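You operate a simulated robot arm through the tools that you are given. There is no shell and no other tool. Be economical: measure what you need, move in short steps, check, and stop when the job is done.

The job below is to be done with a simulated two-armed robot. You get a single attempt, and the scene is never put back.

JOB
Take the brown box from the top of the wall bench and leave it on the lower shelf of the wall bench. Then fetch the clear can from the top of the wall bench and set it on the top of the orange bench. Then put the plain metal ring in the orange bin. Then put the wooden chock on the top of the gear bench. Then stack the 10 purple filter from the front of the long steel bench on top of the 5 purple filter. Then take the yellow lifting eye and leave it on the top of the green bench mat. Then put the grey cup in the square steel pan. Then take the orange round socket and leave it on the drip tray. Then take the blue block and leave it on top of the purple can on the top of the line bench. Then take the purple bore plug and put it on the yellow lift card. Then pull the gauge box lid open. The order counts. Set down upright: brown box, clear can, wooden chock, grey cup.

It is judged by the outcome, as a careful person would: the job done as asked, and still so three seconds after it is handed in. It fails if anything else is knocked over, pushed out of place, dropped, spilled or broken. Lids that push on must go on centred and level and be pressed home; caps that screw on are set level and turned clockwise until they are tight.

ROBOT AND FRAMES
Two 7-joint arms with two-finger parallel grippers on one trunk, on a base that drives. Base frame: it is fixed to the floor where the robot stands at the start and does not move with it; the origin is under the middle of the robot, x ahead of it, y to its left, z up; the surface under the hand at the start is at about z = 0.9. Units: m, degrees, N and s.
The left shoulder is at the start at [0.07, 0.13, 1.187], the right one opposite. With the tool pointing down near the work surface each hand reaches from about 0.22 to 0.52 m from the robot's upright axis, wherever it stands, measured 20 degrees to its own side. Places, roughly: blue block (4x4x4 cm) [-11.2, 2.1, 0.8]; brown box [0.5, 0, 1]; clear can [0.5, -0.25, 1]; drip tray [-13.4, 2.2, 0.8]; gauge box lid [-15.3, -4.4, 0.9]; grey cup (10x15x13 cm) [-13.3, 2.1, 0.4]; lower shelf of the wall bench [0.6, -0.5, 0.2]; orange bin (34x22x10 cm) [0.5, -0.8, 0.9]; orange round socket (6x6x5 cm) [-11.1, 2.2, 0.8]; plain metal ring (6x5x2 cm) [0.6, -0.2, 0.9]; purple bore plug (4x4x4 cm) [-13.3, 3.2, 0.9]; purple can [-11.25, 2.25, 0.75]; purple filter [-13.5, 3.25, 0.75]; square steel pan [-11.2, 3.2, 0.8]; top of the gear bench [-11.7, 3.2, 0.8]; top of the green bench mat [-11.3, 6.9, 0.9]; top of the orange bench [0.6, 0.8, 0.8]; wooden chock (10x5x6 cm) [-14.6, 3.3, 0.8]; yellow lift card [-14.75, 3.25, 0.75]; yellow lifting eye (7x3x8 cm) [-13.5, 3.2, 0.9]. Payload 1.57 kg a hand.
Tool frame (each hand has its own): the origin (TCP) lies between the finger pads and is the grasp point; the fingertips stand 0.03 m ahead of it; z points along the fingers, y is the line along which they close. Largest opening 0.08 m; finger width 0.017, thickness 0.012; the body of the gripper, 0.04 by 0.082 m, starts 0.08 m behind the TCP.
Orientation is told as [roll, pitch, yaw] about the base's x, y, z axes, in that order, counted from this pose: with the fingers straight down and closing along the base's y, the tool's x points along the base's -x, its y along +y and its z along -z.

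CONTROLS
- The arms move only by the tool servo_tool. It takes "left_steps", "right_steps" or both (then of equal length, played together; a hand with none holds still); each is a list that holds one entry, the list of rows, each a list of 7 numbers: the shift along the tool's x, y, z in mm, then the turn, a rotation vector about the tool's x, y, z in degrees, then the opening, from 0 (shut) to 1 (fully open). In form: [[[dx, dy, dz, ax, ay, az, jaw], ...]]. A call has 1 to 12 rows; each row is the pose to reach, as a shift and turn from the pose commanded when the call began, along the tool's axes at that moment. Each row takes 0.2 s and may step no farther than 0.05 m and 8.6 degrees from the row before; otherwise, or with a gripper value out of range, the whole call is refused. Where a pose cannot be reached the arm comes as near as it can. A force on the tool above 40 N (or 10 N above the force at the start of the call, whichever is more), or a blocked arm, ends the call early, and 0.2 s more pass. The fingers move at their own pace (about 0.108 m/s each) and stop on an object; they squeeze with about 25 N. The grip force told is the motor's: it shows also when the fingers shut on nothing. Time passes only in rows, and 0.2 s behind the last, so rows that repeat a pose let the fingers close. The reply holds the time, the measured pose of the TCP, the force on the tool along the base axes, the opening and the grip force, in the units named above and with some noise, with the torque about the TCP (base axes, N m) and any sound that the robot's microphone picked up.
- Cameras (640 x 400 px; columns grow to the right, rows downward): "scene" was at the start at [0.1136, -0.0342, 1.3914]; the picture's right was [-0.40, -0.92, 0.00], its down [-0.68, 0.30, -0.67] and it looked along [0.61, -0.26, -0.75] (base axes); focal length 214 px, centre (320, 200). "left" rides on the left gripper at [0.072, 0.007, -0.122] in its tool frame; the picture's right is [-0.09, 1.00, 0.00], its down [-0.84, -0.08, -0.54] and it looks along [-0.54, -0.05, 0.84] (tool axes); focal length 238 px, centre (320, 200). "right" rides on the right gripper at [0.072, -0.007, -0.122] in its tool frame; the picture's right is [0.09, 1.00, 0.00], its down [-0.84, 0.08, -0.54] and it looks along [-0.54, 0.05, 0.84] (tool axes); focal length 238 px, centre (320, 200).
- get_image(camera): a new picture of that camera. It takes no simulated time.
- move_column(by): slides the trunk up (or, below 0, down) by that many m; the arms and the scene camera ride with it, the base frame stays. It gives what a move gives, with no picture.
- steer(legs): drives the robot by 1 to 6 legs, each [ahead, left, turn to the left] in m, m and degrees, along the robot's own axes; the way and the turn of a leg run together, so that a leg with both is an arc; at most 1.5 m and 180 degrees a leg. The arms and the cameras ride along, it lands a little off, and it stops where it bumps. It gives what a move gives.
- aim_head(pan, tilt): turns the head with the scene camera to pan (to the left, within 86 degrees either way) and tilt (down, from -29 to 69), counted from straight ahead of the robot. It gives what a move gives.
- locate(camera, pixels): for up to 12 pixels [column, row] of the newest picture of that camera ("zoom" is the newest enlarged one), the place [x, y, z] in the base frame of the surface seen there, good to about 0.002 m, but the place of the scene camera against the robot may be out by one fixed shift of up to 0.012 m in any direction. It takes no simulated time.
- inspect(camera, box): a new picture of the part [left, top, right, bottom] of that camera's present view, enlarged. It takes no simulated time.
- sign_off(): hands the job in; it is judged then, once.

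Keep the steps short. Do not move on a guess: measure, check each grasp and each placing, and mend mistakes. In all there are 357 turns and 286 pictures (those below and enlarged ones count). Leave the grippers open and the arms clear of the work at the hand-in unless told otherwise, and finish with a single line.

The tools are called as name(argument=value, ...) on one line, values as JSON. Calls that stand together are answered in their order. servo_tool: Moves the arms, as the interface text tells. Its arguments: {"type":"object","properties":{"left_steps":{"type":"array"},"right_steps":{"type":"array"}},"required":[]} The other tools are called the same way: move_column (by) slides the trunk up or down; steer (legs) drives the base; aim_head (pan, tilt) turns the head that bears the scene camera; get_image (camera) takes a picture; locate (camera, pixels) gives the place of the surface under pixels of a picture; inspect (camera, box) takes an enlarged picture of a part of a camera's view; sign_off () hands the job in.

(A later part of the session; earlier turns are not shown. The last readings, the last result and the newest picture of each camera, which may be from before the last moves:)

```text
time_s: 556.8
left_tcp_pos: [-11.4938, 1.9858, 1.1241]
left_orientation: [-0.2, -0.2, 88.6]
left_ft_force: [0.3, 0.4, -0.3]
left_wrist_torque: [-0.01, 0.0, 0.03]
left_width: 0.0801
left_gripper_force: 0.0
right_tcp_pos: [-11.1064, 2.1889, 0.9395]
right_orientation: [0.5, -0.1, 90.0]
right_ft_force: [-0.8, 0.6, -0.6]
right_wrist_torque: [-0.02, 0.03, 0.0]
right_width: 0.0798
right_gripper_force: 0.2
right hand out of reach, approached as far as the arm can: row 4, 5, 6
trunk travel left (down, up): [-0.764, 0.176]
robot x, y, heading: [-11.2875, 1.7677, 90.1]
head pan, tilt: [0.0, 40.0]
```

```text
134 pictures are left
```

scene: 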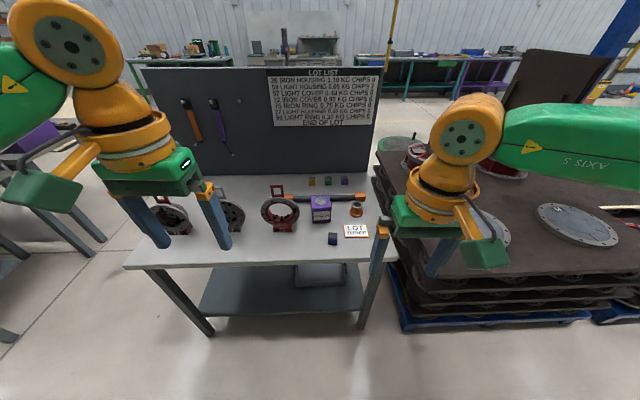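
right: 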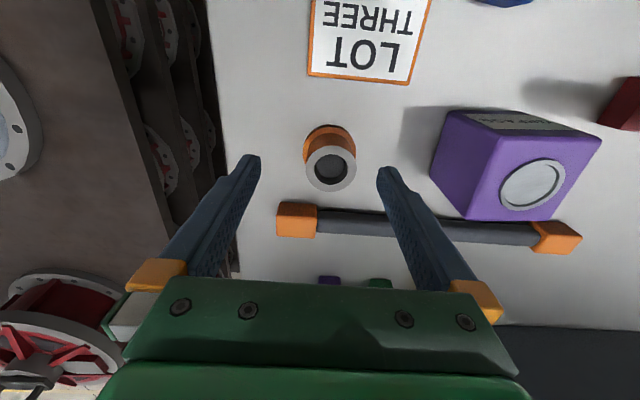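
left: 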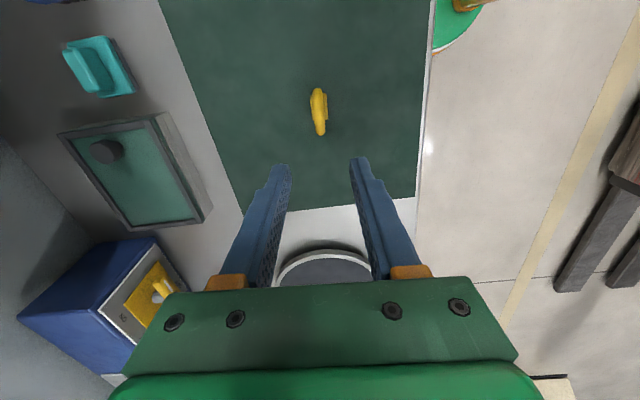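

Reach is 27 mm short. I drive 3 cm closer and adjust.

steer(legs=[[0.03, 0.01, 0]])

get_image(camera="right")

```text
time_s: 557.6
left_tcp_pos: [-11.5017, 2.0112, 1.126]
left_orientation: [-0.1, -0.5, 88.6]
left_ft_force: [0.6, -0.3, 0.4]
left_wrist_torque: [0.02, 0.0, 0.03]
left_width: 0.0801
left_gripper_force: 0.0
right_tcp_pos: [-11.1157, 2.2151, 0.9408]
right_orientation: [0.5, -0.4, 90.0]
right_ft_force: [0.3, -0.3, -0.4]
right_wrist_torque: [0.02, -0.01, -0.01]
right_width: 0.0801
right_gripper_force: 0.0
trunk travel left (down, up): [-0.764, 0.176]
robot x, y, heading: [-11.2965, 1.7964, 90.7]
head pan, tilt: [0.0, 40.0]
```

```text
133 pictures are left
```

right: 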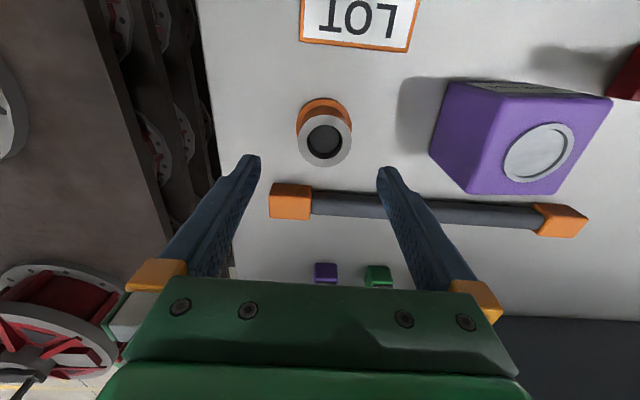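

locate(camera="right", pixels=[[301, 142], [349, 139], [324, 164], [324, 121], [400, 80], [290, 200]])

```text
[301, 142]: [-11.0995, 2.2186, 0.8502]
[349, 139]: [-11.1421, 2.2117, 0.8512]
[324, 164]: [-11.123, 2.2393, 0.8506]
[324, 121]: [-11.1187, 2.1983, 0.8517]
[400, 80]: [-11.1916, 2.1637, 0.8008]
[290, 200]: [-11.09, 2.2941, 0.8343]
```

servo_tool(right_steps=[[[-1.5, 4.5, 0, 0, 0, 0, 1], [-1.5, 4.5, 0, 0, 0, 0, 1]]])

move_column(by=-0.094)

get_image(camera="right")

```text
time_s: 558.2
left_tcp_pos: [-11.5028, 2.0152, 1.1239]
left_orientation: [-0.2, -0.2, 88.4]
left_ft_force: [0.0, -0.5, 0.0]
left_wrist_torque: [0.02, 0.02, -0.03]
left_width: 0.0799
left_gripper_force: 0.1
right_tcp_pos: [-11.1195, 2.2155, 0.9395]
right_orientation: [0.6, -0.4, 90.0]
right_ft_force: [-0.1, -0.6, 0.4]
right_wrist_torque: [0.01, 0.0, 0.03]
right_width: 0.0799
right_gripper_force: 0.1
right hand out of reach, approached as far as the arm can: row 1, 2
trunk travel left (down, up): [-0.764, 0.176]
robot x, y, heading: [-11.2971, 1.7978, 90.2]
head pan, tilt: [0.0, 40.0]
```

```text
time_s: 559.5
left_tcp_pos: [-11.5038, 2.0151, 1.0293]
left_orientation: [-0.2, -0.2, 88.4]
left_ft_force: [0.1, -0.4, -0.2]
left_wrist_torque: [0.0, 0.0, 0.01]
left_width: 0.0799
left_gripper_force: 0.0
right_tcp_pos: [-11.12, 2.2178, 0.8452]
right_orientation: [0.5, -0.2, 90.0]
right_ft_force: [-0.5, -0.1, -0.7]
right_wrist_torque: [-0.01, -0.01, -0.02]
right_width: 0.08
right_gripper_force: 0.0
trunk travel left (down, up): [-0.67, 0.27]
robot x, y, heading: [-11.2992, 1.7934, 90.2]
head pan, tilt: [0.0, 40.0]
```

```text
132 pictures are left
```

right: 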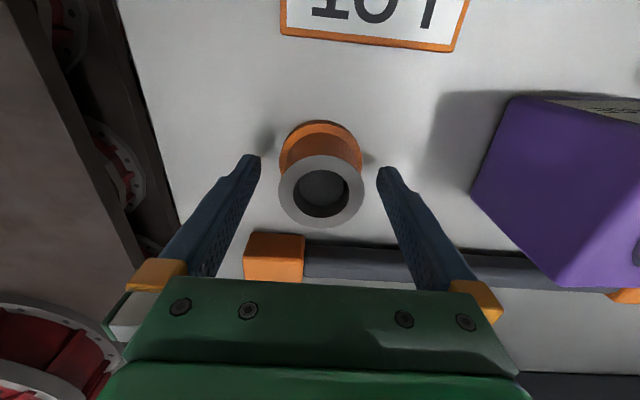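

Well centred. Close and lift by the trunk.

servo_tool(right_steps=[[[0, 0, 0, 0, 0, 0, 0.3], [0, 0, 0, 0, 0, 0, 0], [0, 0, 0, 0, 0, 0, 0]]])

move_column(by=0.2)

get_image(camera="right")

```text
time_s: 560.3
left_tcp_pos: [-11.5044, 2.0156, 1.0305]
left_orientation: [-0.2, -0.1, 88.5]
left_ft_force: [0.6, 0.6, 0.0]
left_wrist_torque: [-0.03, 0.0, -0.01]
left_width: 0.0799
left_gripper_force: 0.1
right_tcp_pos: [-11.1198, 2.2163, 0.845]
right_orientation: [0.5, -0.2, 90.1]
right_ft_force: [-0.4, 0.9, 2.3]
right_wrist_torque: [0.01, -0.14, 0.0]
right_width: 0.0494
right_gripper_force: 25.4
trunk travel left (down, up): [-0.67, 0.27]
robot x, y, heading: [-11.3002, 1.7951, 90.2]
head pan, tilt: [0.0, 40.0]
```

```text
time_s: 562.5
left_tcp_pos: [-11.5026, 2.0147, 1.2309]
left_orientation: [-0.2, -0.1, 88.4]
left_ft_force: [1.2, 0.0, -0.3]
left_wrist_torque: [0.02, -0.03, 0.0]
left_width: 0.0801
left_gripper_force: 0.1
right_tcp_pos: [-11.12, 2.2178, 1.0452]
right_orientation: [0.5, -0.2, 90.0]
right_ft_force: [0.1, -0.5, -3.1]
right_wrist_torque: [-0.01, 0.02, -0.01]
right_width: 0.049
right_gripper_force: 25.0
trunk travel left (down, up): [-0.87, 0.07]
robot x, y, heading: [-11.3011, 1.7975, 90.4]
head pan, tilt: [0.0, 40.0]
```

```text
131 pictures are left
```

right: 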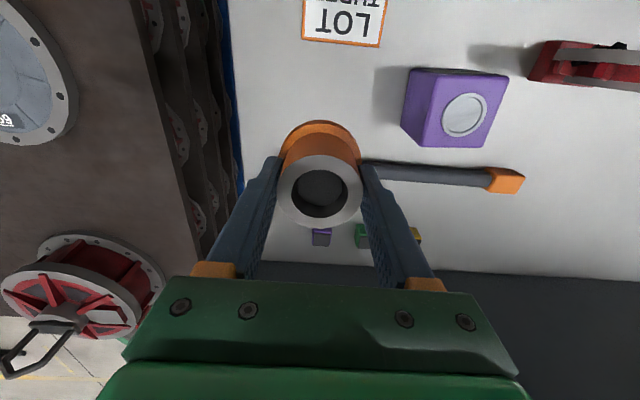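

Socket is held. I back off and slide left ~2.1 m to the other bench with the drip tray.

steer(legs=[[-0.42, 0, 0], [0, 1.05, 0], [0, 1.05, 0]])

get_image(camera="scene")

```text
time_s: 575.2
left_tcp_pos: [-13.6364, 1.5988, 1.2311]
left_orientation: [-0.2, -0.1, 87.7]
left_ft_force: [0.1, 0.1, 0.3]
left_wrist_torque: [0.01, -0.01, -0.02]
left_width: 0.0801
left_gripper_force: 0.0
right_tcp_pos: [-13.2485, 1.7963, 1.0439]
right_orientation: [0.5, -0.2, 89.2]
right_ft_force: [0.8, 0.6, -3.7]
right_wrist_torque: [-0.03, -0.02, 0.01]
right_width: 0.049
right_gripper_force: 25.4
trunk travel left (down, up): [-0.87, 0.07]
robot x, y, heading: [-13.4347, 1.3746, 89.5]
head pan, tilt: [0.0, 40.0]
```

```text
130 pictures are left
```

scene: 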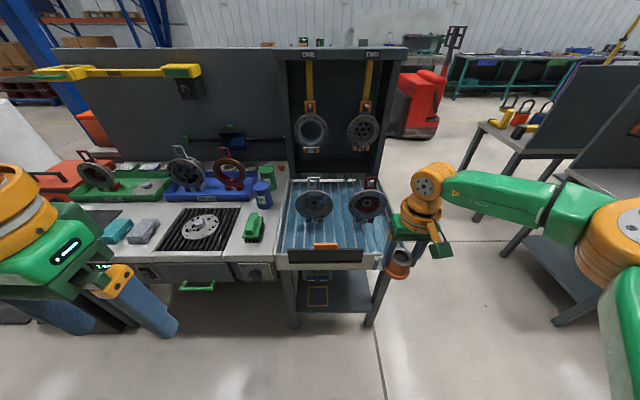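

inspect(camera="scene", box=[250, 150, 420, 290])

locate(camera="scene", pixels=[[340, 235], [300, 235], [370, 235], [315, 205], [368, 200], [328, 255], [295, 180], [380, 180], [282, 260], [375, 262], [340, 190], [340, 220]])

```text
2.86 times, centred on (335, 220) of scene
```

zoom: 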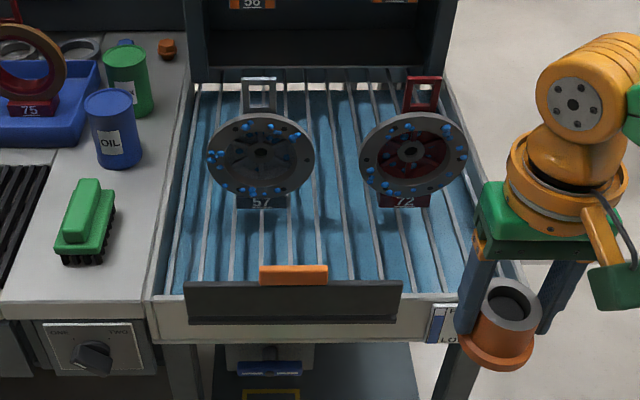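

```text
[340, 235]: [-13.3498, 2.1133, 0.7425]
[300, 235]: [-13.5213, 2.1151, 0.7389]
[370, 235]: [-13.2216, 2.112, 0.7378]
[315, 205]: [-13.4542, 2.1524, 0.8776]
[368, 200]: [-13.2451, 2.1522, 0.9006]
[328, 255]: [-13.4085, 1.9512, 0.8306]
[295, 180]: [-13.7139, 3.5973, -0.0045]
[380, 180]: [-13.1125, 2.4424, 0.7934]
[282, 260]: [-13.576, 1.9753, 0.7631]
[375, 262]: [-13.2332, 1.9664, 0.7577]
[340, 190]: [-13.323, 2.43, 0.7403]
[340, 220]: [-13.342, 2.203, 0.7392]
```

The tray has grate bars over a basin, with two wheels standing on it. Free spot in front, about [-13.35,2.05]. I move over it and look down to find the bars.

steer(legs=[[0.255, 0.1, 0.5]])

get_image(camera="right")

```text
time_s: 577.1
left_tcp_pos: [-13.7357, 1.8481, 1.2311]
left_orientation: [-0.3, -0.3, 88.3]
left_ft_force: [-0.3, -0.1, 0.6]
left_wrist_torque: [0.04, 0.03, -0.03]
left_width: 0.0803
left_gripper_force: 0.0
right_tcp_pos: [-13.3519, 2.0483, 1.0447]
right_orientation: [0.4, -0.4, 89.9]
right_ft_force: [0.7, 0.2, -3.1]
right_wrist_torque: [0.0, -0.02, -0.01]
right_width: 0.0492
right_gripper_force: 24.8
trunk travel left (down, up): [-0.87, 0.07]
robot x, y, heading: [-13.533, 1.6279, 90.1]
head pan, tilt: [0.0, 40.0]
```

```text
128 pictures are left
```

right: 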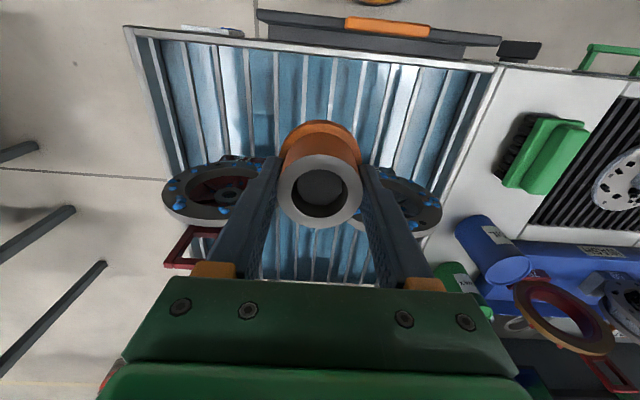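

inspect(camera="right", box=[150, 20, 500, 180])

locate(camera="right", pixels=[[305, 90], [333, 85], [277, 95], [361, 90], [319, 90], [347, 90], [292, 90], [388, 90], [250, 90], [222, 90]])

```text
1.83 times, centred on (325, 100) of right
```

zoom: 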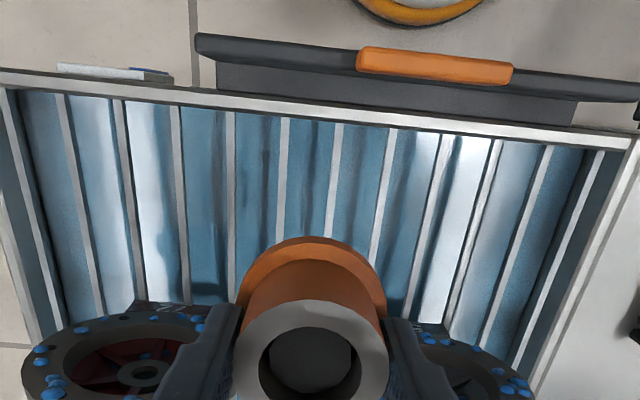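

```text
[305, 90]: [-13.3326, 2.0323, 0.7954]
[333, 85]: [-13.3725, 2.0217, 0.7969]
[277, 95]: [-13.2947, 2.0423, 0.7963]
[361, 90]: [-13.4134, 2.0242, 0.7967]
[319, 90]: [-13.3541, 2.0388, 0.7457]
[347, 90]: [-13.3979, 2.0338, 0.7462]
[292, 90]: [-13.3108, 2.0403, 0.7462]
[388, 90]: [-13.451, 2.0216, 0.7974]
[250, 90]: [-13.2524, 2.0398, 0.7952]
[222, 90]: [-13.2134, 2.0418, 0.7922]
```

The held socket is centred between bars at x -13.3326 and -13.3725 (tops 0.7965). I check the wheels' clearance.

locate(camera="right", pixels=[[240, 165], [245, 175], [225, 160], [390, 172], [380, 180], [420, 185], [255, 165]])

```text
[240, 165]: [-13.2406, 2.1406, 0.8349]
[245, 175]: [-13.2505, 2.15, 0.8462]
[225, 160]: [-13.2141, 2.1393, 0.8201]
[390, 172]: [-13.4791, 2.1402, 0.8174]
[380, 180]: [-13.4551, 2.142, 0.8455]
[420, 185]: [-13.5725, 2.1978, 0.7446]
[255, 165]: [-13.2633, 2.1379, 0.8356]
```

Wheels begin at y≈2.138; fine. Lower 0.197 m and then fine steps.

move_column(by=-0.197)

get_image(camera="right")

```text
time_s: 579.3
left_tcp_pos: [-13.736, 1.8501, 1.0324]
left_orientation: [-0.1, -0.1, 88.3]
left_ft_force: [-0.8, -0.4, -0.6]
left_wrist_torque: [0.0, 0.0, 0.02]
left_width: 0.0799
left_gripper_force: 0.2
right_tcp_pos: [-13.3525, 2.0511, 0.8473]
right_orientation: [0.5, -0.2, 90.0]
right_ft_force: [0.5, 0.7, -3.3]
right_wrist_torque: [0.03, 0.02, 0.0]
right_width: 0.0491
right_gripper_force: 25.2
trunk travel left (down, up): [-0.673, 0.267]
robot x, y, heading: [-13.5351, 1.6306, 90.1]
head pan, tilt: [0.0, 40.0]
```

```text
126 pictures are left
```

right: 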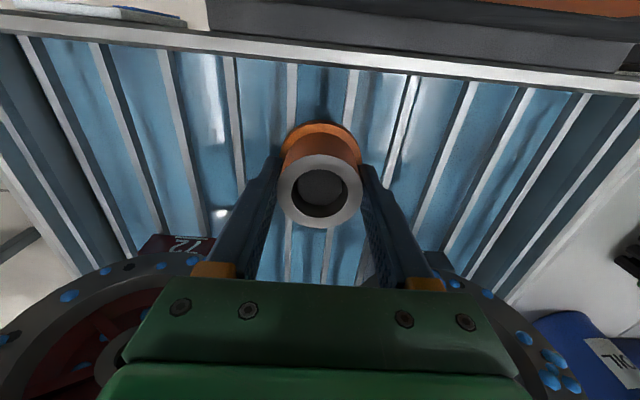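

servo_tool(right_steps=[[[0, 0, 3, 0, 0, 0, 0], [0, 0, 5, 0, 0, 0, 0], [0, 0, 6.5, 0, 0, 0, 0], [0, 0, 6.5, 0, 0, 0, 0]]])

```text
time_s: 580.3
left_tcp_pos: [-13.737, 1.8499, 1.0327]
left_orientation: [-0.2, -0.2, 88.3]
left_ft_force: [0.0, -0.5, 0.7]
left_wrist_torque: [-0.02, -0.03, 0.03]
left_width: 0.08
left_gripper_force: 0.1
right_tcp_pos: [-13.3534, 2.0485, 0.8411]
right_orientation: [0.5, -0.3, 90.0]
right_ft_force: [1.3, 0.0, -2.8]
right_wrist_torque: [-0.04, -0.01, -0.04]
right_width: 0.049
right_gripper_force: 25.2
trunk travel left (down, up): [-0.673, 0.267]
robot x, y, heading: [-13.5321, 1.6324, 90.2]
head pan, tilt: [0.0, 40.0]
```

No contact yet; 1 mm steps further.

servo_tool(right_steps=[[[0, 0, 1, 0, 0, 0, 0], [0, 0, 1, 0, 0, 0, 0]]])

servo_tool(right_steps=[[[0, 0, 1, 0, 0, 0, 0], [0, 0, 1, 0, 0, 0, 0]]])

```text
time_s: 580.9
left_tcp_pos: [-13.7373, 1.8488, 1.0331]
left_orientation: [-0.2, -0.2, 88.3]
left_ft_force: [1.1, -0.3, 0.3]
left_wrist_torque: [0.03, -0.06, 0.02]
left_width: 0.0801
left_gripper_force: 0.0
right_tcp_pos: [-13.3534, 2.0496, 0.8428]
right_orientation: [0.5, -0.5, 90.0]
right_ft_force: [2.1, 4.1, 8.2]
right_wrist_torque: [0.14, -0.38, 0.12]
right_width: 0.0489
right_gripper_force: 25.1
trunk travel left (down, up): [-0.673, 0.267]
robot x, y, heading: [-13.5367, 1.6246, 90.4]
head pan, tilt: [0.0, 40.0]
```

```text
time_s: 581.5
left_tcp_pos: [-13.7383, 1.848, 1.0333]
left_orientation: [-0.2, -0.2, 88.3]
left_ft_force: [0.2, 0.5, 0.4]
left_wrist_torque: [0.0, -0.01, 0.02]
left_width: 0.08
left_gripper_force: 0.0
right_tcp_pos: [-13.3533, 2.0484, 0.8418]
right_orientation: [0.6, -0.6, 89.9]
right_ft_force: [2.2, 7.5, 17.4]
right_wrist_torque: [0.06, -0.6, 0.23]
right_width: 0.0488
right_gripper_force: 25.2
trunk travel left (down, up): [-0.673, 0.267]
robot x, y, heading: [-13.537, 1.6284, 90.2]
head pan, tilt: [0.0, 40.0]
```

It rests on the bars. I ease 1.5 mm, open, and rise.

servo_tool(right_steps=[[[0, 0, -1.5, 0, 0, 0, 0], [0, 0, -1.5, 0, 0, 0, 0.85], [0, 0, -1.5, 0, 0, 0, 0.85], [0, 0, -1.5, 0, 0, 0, 0.85]]])

move_column(by=0.2)

get_image(camera="right")

```text
time_s: 582.5
left_tcp_pos: [-13.7369, 1.849, 1.0339]
left_orientation: [-0.2, -0.2, 88.3]
left_ft_force: [0.2, 0.0, 0.7]
left_wrist_torque: [0.02, 0.0, 0.02]
left_width: 0.0803
left_gripper_force: 0.1
right_tcp_pos: [-13.3537, 2.0497, 0.8404]
right_orientation: [0.5, -0.3, 89.9]
right_ft_force: [-0.7, -0.1, -0.2]
right_wrist_torque: [0.03, -0.02, -0.02]
right_width: 0.068
right_gripper_force: 0.1
trunk travel left (down, up): [-0.673, 0.267]
robot x, y, heading: [-13.5341, 1.6307, 90.2]
head pan, tilt: [0.0, 40.0]
```

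```text
time_s: 584.6
left_tcp_pos: [-13.737, 1.8493, 1.2339]
left_orientation: [-0.1, -0.2, 88.2]
left_ft_force: [0.5, -0.4, -0.7]
left_wrist_torque: [-0.01, 0.03, 0.02]
left_width: 0.08
left_gripper_force: 0.0
right_tcp_pos: [-13.354, 2.0486, 1.0425]
right_orientation: [0.5, -0.4, 90.0]
right_ft_force: [-0.5, -0.2, 0.0]
right_wrist_torque: [-0.01, 0.01, 0.03]
right_width: 0.0682
right_gripper_force: 0.0
trunk travel left (down, up): [-0.873, 0.067]
robot x, y, heading: [-13.5342, 1.6311, 90.3]
head pan, tilt: [0.0, 40.0]
```

```text
125 pictures are left
```

right: 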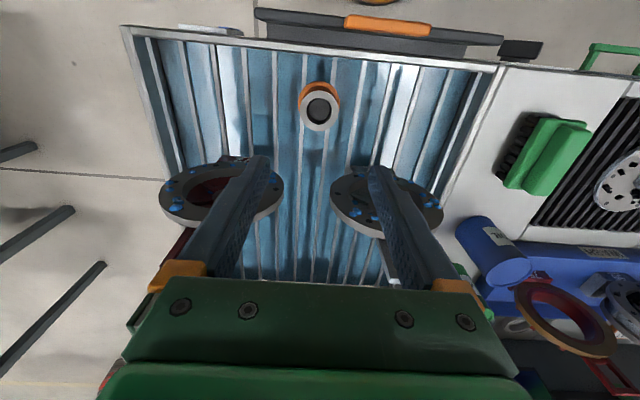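

The socket stands on the drip tray. Next the blue block: back to the line bench.

steer(legs=[[-0.25, 0, 0], [0, -1.05, 0], [0, -1.05, 0]])

steer(legs=[[0.36, 0, 0]])

get_image(camera="right")

get_image(camera="scene")

```text
time_s: 596.6
left_tcp_pos: [-11.6124, 1.5989, 1.2337]
left_orientation: [-0.3, -0.2, 87.6]
left_ft_force: [-0.3, 0.5, 0.1]
left_wrist_torque: [-0.01, 0.0, -0.04]
left_width: 0.0798
left_gripper_force: 0.1
right_tcp_pos: [-11.2256, 1.7947, 1.0407]
right_orientation: [0.5, -0.4, 89.2]
right_ft_force: [0.0, 0.5, -0.3]
right_wrist_torque: [0.01, -0.02, 0.0]
right_width: 0.0679
right_gripper_force: 0.0
trunk travel left (down, up): [-0.873, 0.067]
robot x, y, heading: [-11.4106, 1.3763, 89.2]
head pan, tilt: [0.0, 40.0]
```

```text
time_s: 598.9
left_tcp_pos: [-11.6093, 1.9549, 1.2344]
left_orientation: [-0.2, -0.3, 87.9]
left_ft_force: [0.2, -0.6, -0.5]
left_wrist_torque: [0.01, -0.02, 0.05]
left_width: 0.0801
left_gripper_force: 0.1
right_tcp_pos: [-11.2247, 2.1529, 1.0412]
right_orientation: [0.5, -0.5, 89.5]
right_ft_force: [0.1, -0.1, 0.0]
right_wrist_torque: [0.02, 0.02, 0.0]
right_width: 0.068
right_gripper_force: 0.0
trunk travel left (down, up): [-0.873, 0.067]
robot x, y, heading: [-11.4096, 1.739, 89.9]
head pan, tilt: [0.0, 40.0]
```

```text
124 pictures are left
```

right: 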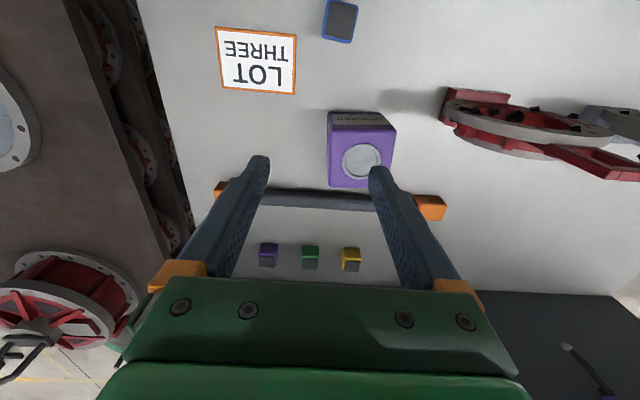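

```text
123 pictures are left
```

scene: 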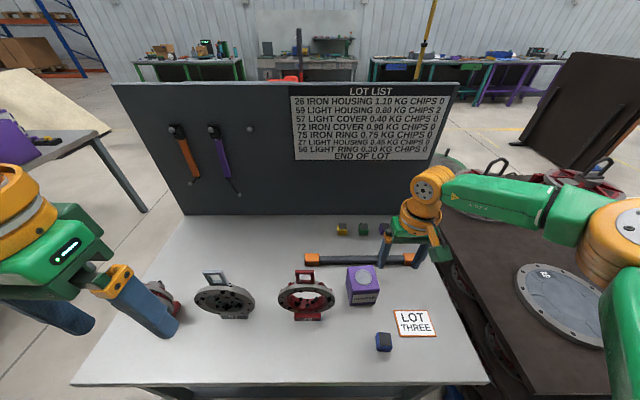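

inspect(camera="right", box=[300, 0, 420, 75])

locate(camera="right", pixels=[[330, 3], [357, 8], [352, 37], [326, 32], [330, 130], [396, 130], [392, 183], [330, 185], [360, 160], [345, 162]])

```text
5.33 times, centred on (360, 38) of right
```

zoom: 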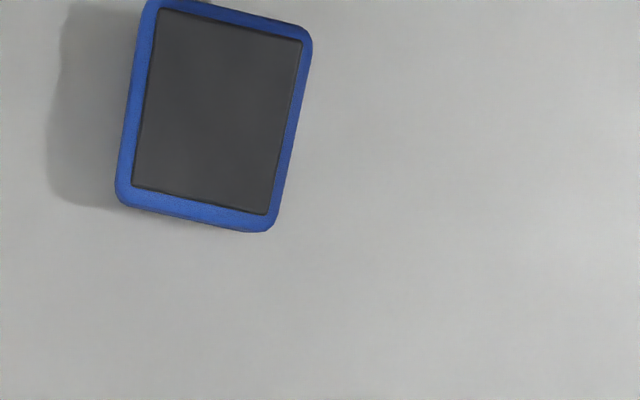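

```text
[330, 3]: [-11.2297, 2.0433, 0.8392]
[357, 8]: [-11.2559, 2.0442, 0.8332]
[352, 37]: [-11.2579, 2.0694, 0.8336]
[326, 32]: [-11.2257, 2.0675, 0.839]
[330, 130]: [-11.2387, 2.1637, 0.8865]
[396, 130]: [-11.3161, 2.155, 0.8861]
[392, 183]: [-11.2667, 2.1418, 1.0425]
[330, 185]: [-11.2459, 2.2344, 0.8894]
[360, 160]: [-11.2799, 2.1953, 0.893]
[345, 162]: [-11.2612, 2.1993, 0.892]
```

Block centre ≈[-11.242,2.0487], top 0.84; can lid centre ≈[-11.279,2.195], top 0.893. I lower the trunk 0.1 and move above the block.

servo_tool(right_steps=[[[35, 6, 0, 0, 0, 0, 0.75], [70, 12, 0, 0, 0, 0, 0.75], [104, 17, 0, 0, 0, 0, 0.75], [104, 17, 20, 0, 0, 0, 0.75]]])

move_column(by=-0.1)

get_image(camera="right")

```text
time_s: 599.9
left_tcp_pos: [-11.6088, 1.9572, 1.2332]
left_orientation: [-0.3, -0.1, 87.9]
left_ft_force: [0.5, 1.3, 0.8]
left_wrist_torque: [-0.01, 0.02, 0.03]
left_width: 0.0798
left_gripper_force: 0.2
right_tcp_pos: [-11.2416, 2.0511, 1.0199]
right_orientation: [0.4, -0.3, 89.6]
right_ft_force: [-0.4, -0.7, 0.4]
right_wrist_torque: [-0.04, -0.02, 0.01]
right_width: 0.0599
right_gripper_force: 0.0
trunk travel left (down, up): [-0.873, 0.067]
robot x, y, heading: [-11.406, 1.7333, 89.8]
head pan, tilt: [0.0, 40.0]
```

```text
time_s: 601.2
left_tcp_pos: [-11.61, 1.9563, 1.134]
left_orientation: [-0.2, -0.3, 87.9]
left_ft_force: [0.4, -0.1, 0.1]
left_wrist_torque: [0.01, -0.03, 0.02]
left_width: 0.0797
left_gripper_force: 0.0
right_tcp_pos: [-11.2425, 2.0505, 0.9192]
right_orientation: [0.4, -0.4, 89.6]
right_ft_force: [0.7, -0.3, 0.1]
right_wrist_torque: [-0.01, -0.01, 0.02]
right_width: 0.0599
right_gripper_force: 0.0
trunk travel left (down, up): [-0.773, 0.167]
robot x, y, heading: [-11.4057, 1.7373, 89.6]
head pan, tilt: [0.0, 40.0]
```

```text
121 pictures are left
```

right: 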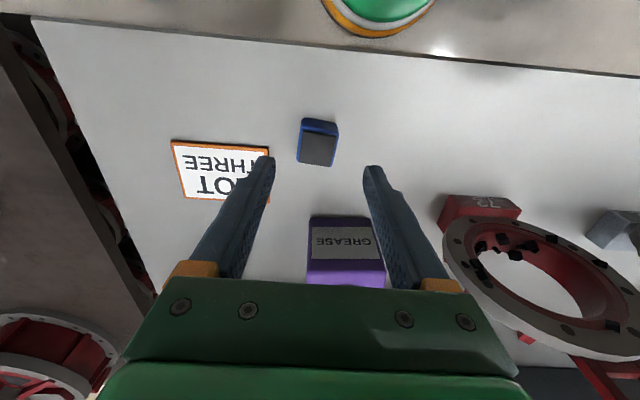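

inspect(camera="right", box=[280, 110, 360, 175])

locate(camera="right", pixels=[[300, 160], [333, 164], [303, 133], [336, 136], [317, 148], [320, 125], [266, 150]])

```text
6.15 times, centred on (320, 142) of right
```

zoom: 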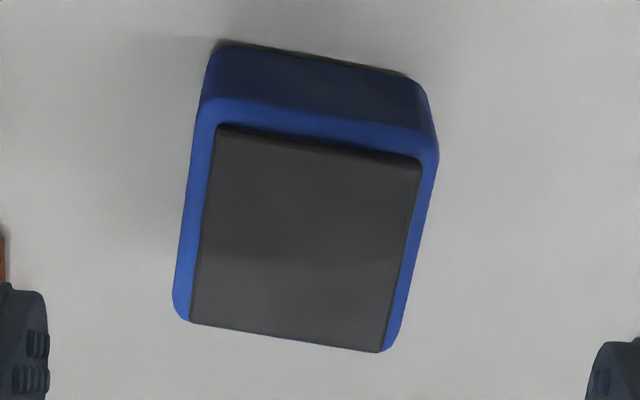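

```text
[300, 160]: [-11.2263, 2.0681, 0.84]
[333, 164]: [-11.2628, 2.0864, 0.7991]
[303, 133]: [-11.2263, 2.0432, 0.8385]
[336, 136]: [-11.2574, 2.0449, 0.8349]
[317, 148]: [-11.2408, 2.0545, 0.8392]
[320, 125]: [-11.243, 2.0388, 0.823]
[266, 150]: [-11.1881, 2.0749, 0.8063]
```

The block is turned ~4° and centred at [-11.241,2.052]. I rotate 4°, descend 81 mm, and close.

servo_tool(right_steps=[[[-1.5, -1.5, 25, 0, 0, 4, 0.75], [-1.5, -1.5, 55, 0, 0, 4, 0.75], [-1.5, -1.5, 81, 0, 0, 4, 0.75], [-1.5, -1.5, 81, 0, 0, 4, 0.75], [-1.5, -1.5, 81, 0, 0, 4, 0], [-1.5, -1.5, 81, 0, 0, 4, 0], [-1.5, -1.5, 81, 0, 0, 4, 0]]])

get_image(camera="right")

```text
time_s: 602.8
left_tcp_pos: [-11.6102, 1.9564, 1.1334]
left_orientation: [-0.2, -0.3, 87.8]
left_ft_force: [0.7, -0.2, 0.3]
left_wrist_torque: [0.0, -0.01, -0.01]
left_width: 0.0799
left_gripper_force: 0.0
right_tcp_pos: [-11.2415, 2.0537, 0.8389]
right_orientation: [0.6, -0.3, 85.5]
right_ft_force: [-0.3, 0.3, 0.7]
right_wrist_torque: [0.03, -0.01, 0.02]
right_width: 0.0352
right_gripper_force: 25.3
trunk travel left (down, up): [-0.773, 0.167]
robot x, y, heading: [-11.4083, 1.7337, 89.7]
head pan, tilt: [0.0, 40.0]
```

```text
119 pictures are left
```

right: 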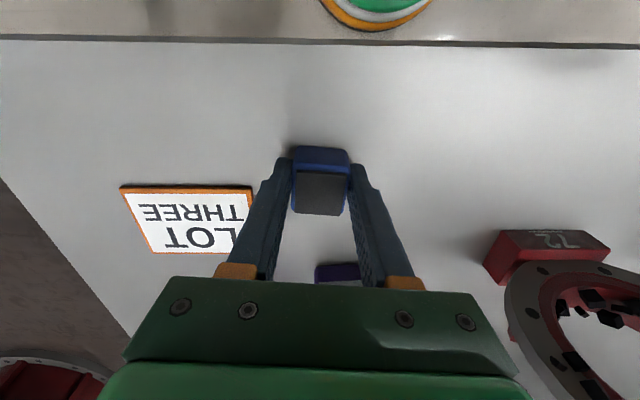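

Gripped (35 mm wide). Lift 130 mm, move the base 4.5 cm in, then extend over the can.

servo_tool(right_steps=[[[0, 0, -30, 0, 0, 0, 0], [0, 0, -75, 0, 0, 0, 0], [0, 0, -115, 0, 0, 0, 0], [0, 0, -140, 0, 0, 0, 0], [0, 0, -140, 0, 0, 0, 0]]])

steer(legs=[[0.05, 0, 0]])

get_image(camera="right")

```text
time_s: 604.0
left_tcp_pos: [-11.6094, 1.9574, 1.1334]
left_orientation: [-0.2, -0.3, 87.9]
left_ft_force: [-0.3, 0.0, 0.1]
left_wrist_torque: [0.01, -0.02, -0.01]
left_width: 0.0797
left_gripper_force: 0.1
right_tcp_pos: [-11.2399, 2.0514, 0.9806]
right_orientation: [0.6, -0.4, 85.5]
right_ft_force: [0.4, 0.7, -0.9]
right_wrist_torque: [0.0, 0.02, -0.02]
right_width: 0.0352
right_gripper_force: 24.7
trunk travel left (down, up): [-0.773, 0.167]
robot x, y, heading: [-11.4081, 1.7364, 89.5]
head pan, tilt: [0.0, 40.0]
```

```text
time_s: 605.0
left_tcp_pos: [-11.609, 1.9998, 1.135]
left_orientation: [-0.2, -0.5, 87.9]
left_ft_force: [-0.8, 0.2, 0.1]
left_wrist_torque: [0.07, 0.01, -0.02]
left_width: 0.08
left_gripper_force: 0.0
right_tcp_pos: [-11.2399, 2.0942, 0.9816]
right_orientation: [0.6, -0.7, 85.5]
right_ft_force: [-0.3, -0.2, -0.1]
right_wrist_torque: [0.09, 0.03, 0.01]
right_width: 0.035
right_gripper_force: 25.4
trunk travel left (down, up): [-0.773, 0.167]
robot x, y, heading: [-11.4053, 1.7826, 89.8]
head pan, tilt: [0.0, 40.0]
```

```text
118 pictures are left
```

right: 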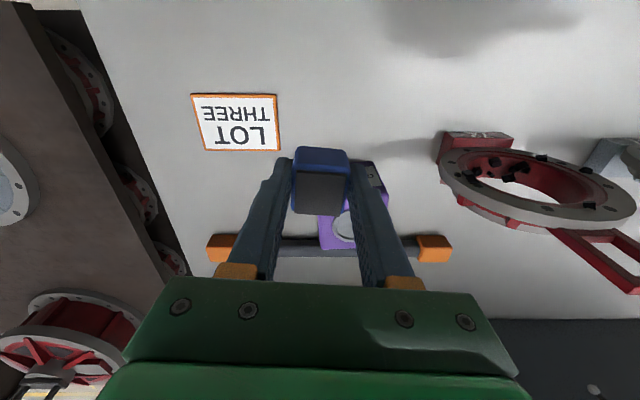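

servo_tool(right_steps=[[[-32, 16, 0, 0, 0, 0, 0], [-65, 32, 0, 0, 0, 0, 0], [-96, 46, 0, 0, 0, 0, 0], [-96, 46, 0, 0, 0, 0, 0]]])

get_image(camera="right")

inspect(camera="scene", box=[290, 200, 450, 320])

```text
time_s: 606.0
left_tcp_pos: [-11.6094, 2.0064, 1.1337]
left_orientation: [-0.3, -0.2, 87.9]
left_ft_force: [0.2, 0.1, 0.6]
left_wrist_torque: [0.0, 0.01, -0.02]
left_width: 0.08
left_gripper_force: 0.0
right_tcp_pos: [-11.2637, 2.182, 0.984]
right_orientation: [0.7, -0.5, 85.5]
right_ft_force: [-0.3, 0.5, -0.7]
right_wrist_torque: [0.01, 0.03, -0.01]
right_width: 0.0353
right_gripper_force: 24.6
right hand out of reach, approached as far as the arm can: row 3, 4
trunk travel left (down, up): [-0.773, 0.167]
robot x, y, heading: [-11.409, 1.7819, 89.7]
head pan, tilt: [0.0, 40.0]
```

```text
117 pictures are left
```

right: 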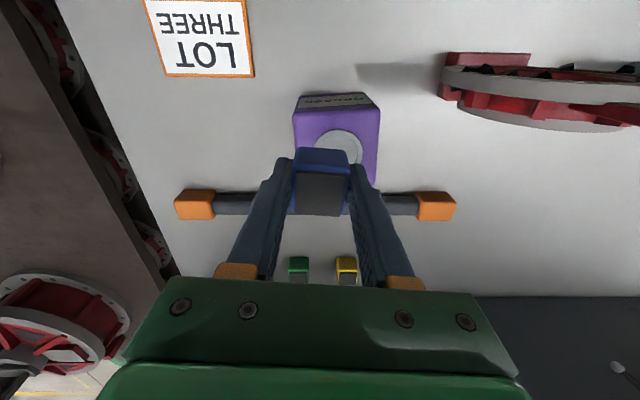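

```text
3.33 times, centred on (370, 260) of scene
```

zoom: 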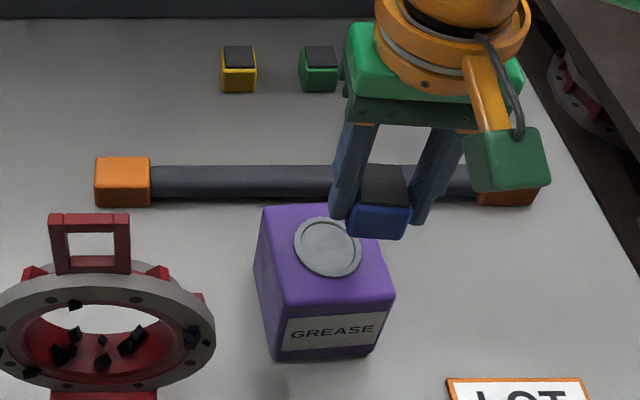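

steer(legs=[[0.015, 0.015, 0]])

get_image(camera="right")

```text
time_s: 606.8
left_tcp_pos: [-11.6216, 2.0166, 1.1346]
left_orientation: [-0.1, -0.3, 87.9]
left_ft_force: [0.2, -1.4, 0.6]
left_wrist_torque: [0.04, 0.03, 0.01]
left_width: 0.08
left_gripper_force: 0.0
right_tcp_pos: [-11.2749, 2.195, 0.9846]
right_orientation: [0.7, -0.5, 85.5]
right_ft_force: [0.3, -0.3, -0.5]
right_wrist_torque: [0.03, 0.05, 0.04]
right_width: 0.0352
right_gripper_force: 24.8
trunk travel left (down, up): [-0.773, 0.167]
robot x, y, heading: [-11.4236, 1.7967, 89.8]
head pan, tilt: [0.0, 40.0]
```

```text
115 pictures are left
```

right: 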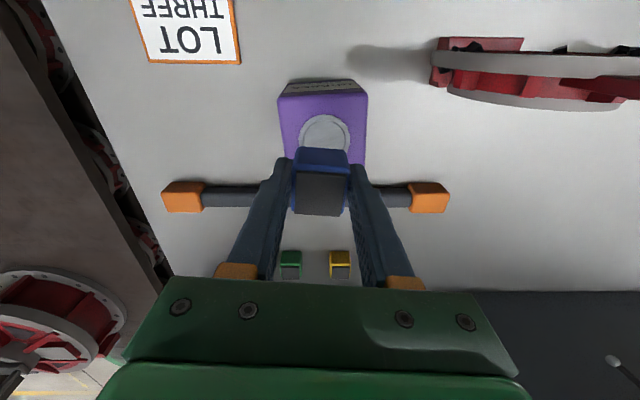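

locate(camera="right", pixels=[[281, 100], [364, 97], [283, 130], [365, 130], [365, 160], [288, 157], [325, 122], [303, 133], [347, 130]])

```text
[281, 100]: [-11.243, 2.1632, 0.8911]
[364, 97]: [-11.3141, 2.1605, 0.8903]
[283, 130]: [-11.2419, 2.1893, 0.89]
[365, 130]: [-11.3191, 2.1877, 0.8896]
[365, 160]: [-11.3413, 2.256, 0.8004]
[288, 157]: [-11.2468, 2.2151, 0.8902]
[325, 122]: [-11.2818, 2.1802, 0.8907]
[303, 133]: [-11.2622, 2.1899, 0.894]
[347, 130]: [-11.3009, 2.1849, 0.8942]
```

Can centre ≈[-11.281,2.196], 78 mm square. I shift 6 mm and lower toward it.

servo_tool(right_steps=[[[0, 6, 0, 0, 0, 0, 0], [0, 6, 20, 0, 0, 0, 0], [0, 6, 40, 0, 0, 0, 0], [0, 6, 40, 0, 0, 0, 0]]])

get_image(camera="right")

inspect(camera="scene", box=[290, 200, 450, 320])

```text
time_s: 607.8
left_tcp_pos: [-11.6245, 2.0217, 1.1331]
left_orientation: [-0.2, -0.2, 87.8]
left_ft_force: [0.2, 0.5, 0.7]
left_wrist_torque: [0.01, 0.02, -0.01]
left_width: 0.0802
left_gripper_force: 0.1
right_tcp_pos: [-11.2778, 2.1906, 0.9443]
right_orientation: [0.8, -0.5, 85.5]
right_ft_force: [-0.2, -0.1, -0.9]
right_wrist_torque: [0.01, 0.0, -0.01]
right_width: 0.0351
right_gripper_force: 24.8
right hand out of reach, approached as far as the arm can: row 1, 2, 3, 4
trunk travel left (down, up): [-0.773, 0.167]
robot x, y, heading: [-11.4217, 1.8004, 89.6]
head pan, tilt: [0.0, 40.0]
```

```text
114 pictures are left
```

right: 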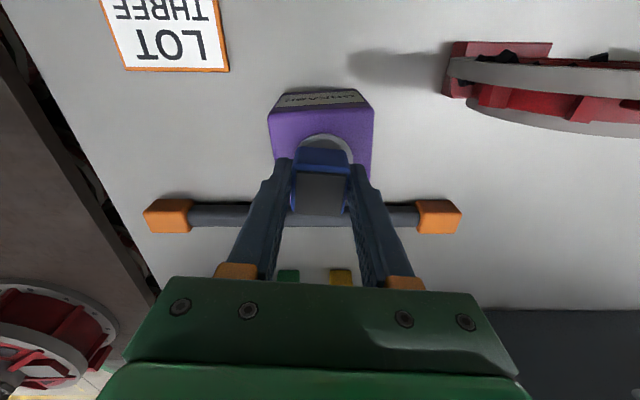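

```text
3.33 times, centred on (370, 260) of scene
```

zoom: 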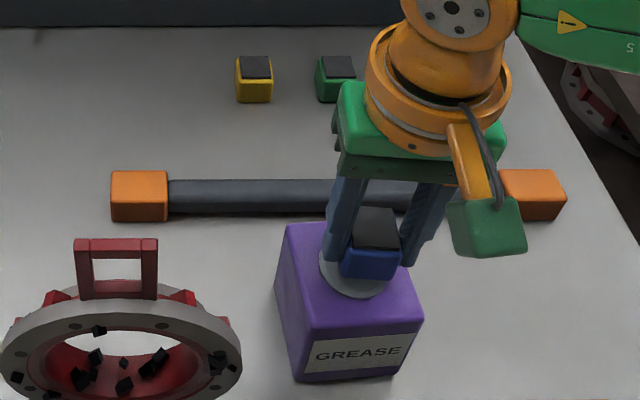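

Within 5 mm of the centre. I lower with the trunk 10 mm, then fine steps to contact.

move_column(by=-0.01)

move_column(by=-0.003)

```text
time_s: 608.3
left_tcp_pos: [-11.6239, 2.0213, 1.1236]
left_orientation: [-0.3, -0.1, 87.9]
left_ft_force: [-0.2, 0.1, -0.4]
left_wrist_torque: [0.01, -0.03, 0.0]
left_width: 0.0801
left_gripper_force: 0.0
right_tcp_pos: [-11.2768, 2.1915, 0.9352]
right_orientation: [0.7, -0.5, 85.5]
right_ft_force: [-0.5, 0.8, -0.8]
right_wrist_torque: [0.0, 0.02, -0.01]
right_width: 0.035
right_gripper_force: 25.0
trunk travel left (down, up): [-0.763, 0.177]
robot x, y, heading: [-11.4237, 1.8002, 89.4]
head pan, tilt: [0.0, 40.0]
```

```text
time_s: 608.9
left_tcp_pos: [-11.6245, 2.0217, 1.1201]
left_orientation: [-0.2, -0.2, 88.0]
left_ft_force: [0.8, 0.2, 0.3]
left_wrist_torque: [-0.01, 0.03, -0.02]
left_width: 0.08
left_gripper_force: 0.0
right_tcp_pos: [-11.2765, 2.19, 0.9327]
right_orientation: [0.8, -0.4, 85.4]
right_ft_force: [0.6, 0.4, -1.0]
right_wrist_torque: [-0.03, 0.02, 0.0]
right_width: 0.0352
right_gripper_force: 24.8
trunk travel left (down, up): [-0.76, 0.18]
robot x, y, heading: [-11.4201, 1.7999, 89.6]
head pan, tilt: [0.0, 40.0]
```

move_column(by=-0.001)

move_column(by=-0.001)

```text
time_s: 609.4
left_tcp_pos: [-11.6237, 2.0216, 1.12]
left_orientation: [-0.1, -0.2, 88.0]
left_ft_force: [-0.7, 0.2, -0.6]
left_wrist_torque: [0.0, -0.01, -0.03]
left_width: 0.0799
left_gripper_force: 0.1
right_tcp_pos: [-11.2777, 2.1916, 0.9318]
right_orientation: [0.7, -0.4, 85.5]
right_ft_force: [-0.4, -0.4, -1.0]
right_wrist_torque: [-0.01, 0.0, -0.02]
right_width: 0.0351
right_gripper_force: 25.4
trunk travel left (down, up): [-0.759, 0.181]
robot x, y, heading: [-11.424, 1.7969, 89.8]
head pan, tilt: [0.0, 40.0]
```

```text
time_s: 609.9
left_tcp_pos: [-11.6238, 2.0213, 1.1181]
left_orientation: [-0.2, -0.2, 87.9]
left_ft_force: [-0.5, -0.5, -0.2]
left_wrist_torque: [-0.01, -0.05, 0.04]
left_width: 0.0799
left_gripper_force: 0.1
right_tcp_pos: [-11.2779, 2.1905, 0.9316]
right_orientation: [0.8, -0.4, 85.5]
right_ft_force: [-0.9, -0.2, -1.3]
right_wrist_torque: [0.0, -0.01, 0.04]
right_width: 0.035
right_gripper_force: 25.3
trunk travel left (down, up): [-0.758, 0.182]
robot x, y, heading: [-11.4239, 1.8003, 89.6]
head pan, tilt: [0.0, 40.0]
```

servo_tool(right_steps=[[[0, 0, 1, 0, 0, 0, 0], [0, 0, 1, 0, 0, 0, 0]]])

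servo_tool(right_steps=[[[0, 0, 1, 0, 0, 0, 0], [0, 0, 1, 0, 0, 0, 0]]])

```text
time_s: 610.5
left_tcp_pos: [-11.6243, 2.0227, 1.118]
left_orientation: [-0.2, -0.2, 87.9]
left_ft_force: [0.3, 0.2, -0.4]
left_wrist_torque: [0.08, 0.0, 0.01]
left_width: 0.0801
left_gripper_force: 0.0
right_tcp_pos: [-11.2763, 2.1902, 0.931]
right_orientation: [0.7, -0.5, 85.5]
right_ft_force: [-0.1, -0.1, -0.9]
right_wrist_torque: [0.04, 0.01, 0.03]
right_width: 0.0353
right_gripper_force: 25.0
trunk travel left (down, up): [-0.758, 0.182]
robot x, y, heading: [-11.4233, 1.7984, 89.6]
head pan, tilt: [0.0, 40.0]
```

```text
time_s: 611.1
left_tcp_pos: [-11.6254, 2.0198, 1.1193]
left_orientation: [-0.2, -0.2, 87.9]
left_ft_force: [0.0, 0.5, -0.1]
left_wrist_torque: [-0.01, 0.01, 0.01]
left_width: 0.0801
left_gripper_force: 0.1
right_tcp_pos: [-11.2758, 2.1899, 0.9296]
right_orientation: [0.7, -0.6, 85.5]
right_ft_force: [0.3, 3.1, 6.6]
right_wrist_torque: [0.04, -0.15, 0.04]
right_width: 0.0351
right_gripper_force: 25.5
trunk travel left (down, up): [-0.758, 0.182]
robot x, y, heading: [-11.4247, 1.7968, 89.8]
head pan, tilt: [0.0, 40.0]
```

Contact (+6.6 N). Release and rise by the trunk.

servo_tool(right_steps=[[[0, 0, -0.5, 0, 0, 0, 0.75], [0, 0, -0.5, 0, 0, 0, 0.75], [0, 0, -0.5, 0, 0, 0, 0.75]]])

move_column(by=0.14)

get_image(camera="right")

inspect(camera="scene", box=[290, 200, 450, 320])

```text
time_s: 611.9
left_tcp_pos: [-11.6241, 2.0216, 1.1173]
left_orientation: [-0.3, -0.2, 88.0]
left_ft_force: [-0.2, 0.2, -0.5]
left_wrist_torque: [0.04, -0.02, -0.01]
left_width: 0.08
left_gripper_force: 0.0
right_tcp_pos: [-11.2764, 2.1914, 0.9291]
right_orientation: [0.7, -0.4, 85.5]
right_ft_force: [1.1, 0.2, 0.5]
right_wrist_torque: [0.0, 0.01, 0.01]
right_width: 0.0601
right_gripper_force: 0.0
trunk travel left (down, up): [-0.758, 0.182]
robot x, y, heading: [-11.4244, 1.7999, 89.8]
head pan, tilt: [0.0, 40.0]
```

```text
time_s: 613.5
left_tcp_pos: [-11.6234, 2.0207, 1.2588]
left_orientation: [-0.3, -0.2, 87.8]
left_ft_force: [-0.6, -1.0, 0.1]
left_wrist_torque: [-0.01, -0.02, 0.01]
left_width: 0.0802
left_gripper_force: 0.1
right_tcp_pos: [-11.2773, 2.19, 1.0687]
right_orientation: [0.8, -0.4, 85.5]
right_ft_force: [-0.3, 0.1, -0.5]
right_wrist_torque: [0.01, 0.01, 0.03]
right_width: 0.0599
right_gripper_force: 0.1
trunk travel left (down, up): [-0.898, 0.042]
robot x, y, heading: [-11.4209, 1.7981, 89.5]
head pan, tilt: [0.0, 40.0]
```

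```text
112 pictures are left
```

right: 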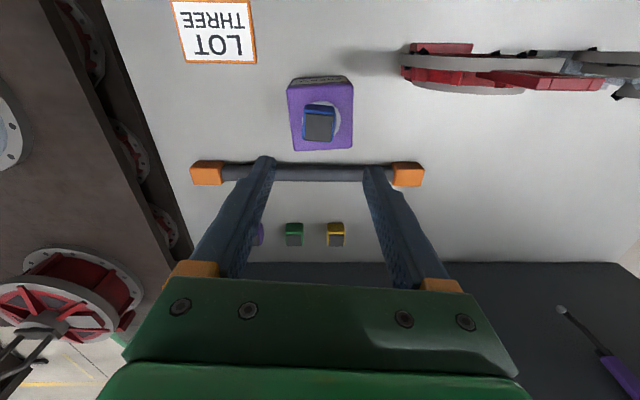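

```text
3.33 times, centred on (370, 260) of scene
```

zoom: 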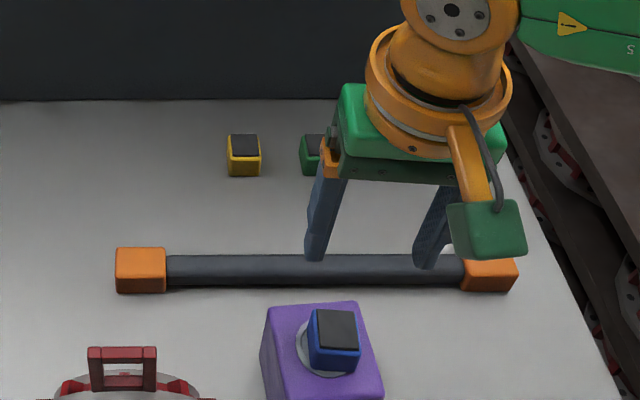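

The blue block sits on the grease can. Now back to the north side for the purple bore plug.

steer(legs=[[-0.42, 0, 0], [0, 1.13, 0], [1.3, 0, 0.5], [1.3, 0, 0]])

steer(legs=[[0, 0, -90], [0, 0, -90]])

get_image(camera="scene")

```text
time_s: 633.8
left_tcp_pos: [-12.8141, 4.1785, 1.2585]
left_orientation: [-0.3, -0.2, 90.3]
left_ft_force: [0.0, 0.2, -0.5]
left_wrist_torque: [0.0, -0.01, 0.0]
left_width: 0.0799
left_gripper_force: 0.1
right_tcp_pos: [-12.4744, 4.362, 1.0702]
right_orientation: [0.7, -0.5, 87.7]
right_ft_force: [0.4, 0.7, -0.1]
right_wrist_torque: [-0.02, 0.02, -0.02]
right_width: 0.06
right_gripper_force: 0.0
trunk travel left (down, up): [-0.898, 0.042]
robot x, y, heading: [-12.6071, 3.9675, 91.9]
head pan, tilt: [0.0, 40.0]
```

```text
time_s: 641.9
left_tcp_pos: [-12.3998, 3.7454, 1.2588]
left_orientation: [-0.3, -0.2, -91.6]
left_ft_force: [0.6, 0.0, 0.0]
left_wrist_torque: [0.0, -0.02, 0.02]
left_width: 0.0798
left_gripper_force: 0.0
right_tcp_pos: [-12.7464, 3.5729, 1.0697]
right_orientation: [0.7, -0.4, -94.1]
right_ft_force: [-0.9, -0.2, 0.3]
right_wrist_torque: [0.01, -0.02, -0.03]
right_width: 0.06
right_gripper_force: 0.0
trunk travel left (down, up): [-0.898, 0.042]
robot x, y, heading: [-12.6045, 3.9643, -89.4]
head pan, tilt: [0.0, 40.0]
```

```text
110 pictures are left
```

scene: 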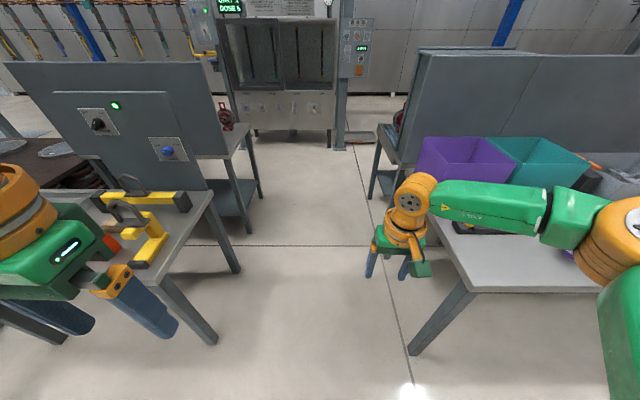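

steer(legs=[[0, -0.53, 0], [0.28, 0, 0]])

get_image(camera="right")

```text
time_s: 646.5
left_tcp_pos: [-12.9383, 3.4685, 1.2585]
left_orientation: [-0.1, -0.4, -92.2]
left_ft_force: [0.1, 1.0, 0.1]
left_wrist_torque: [-0.06, 0.04, -0.01]
left_width: 0.0802
left_gripper_force: 0.1
right_tcp_pos: [-13.2854, 3.2988, 1.0691]
right_orientation: [0.7, -0.5, -94.5]
right_ft_force: [-0.4, 0.1, 0.3]
right_wrist_torque: [-0.01, 0.02, -0.01]
right_width: 0.0599
right_gripper_force: 0.0
trunk travel left (down, up): [-0.898, 0.042]
robot x, y, heading: [-13.1415, 3.69, -90.2]
head pan, tilt: [0.0, 40.0]
```

```text
109 pictures are left
```

right: 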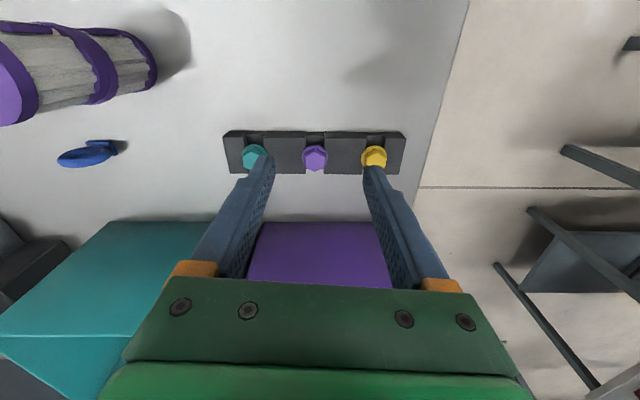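

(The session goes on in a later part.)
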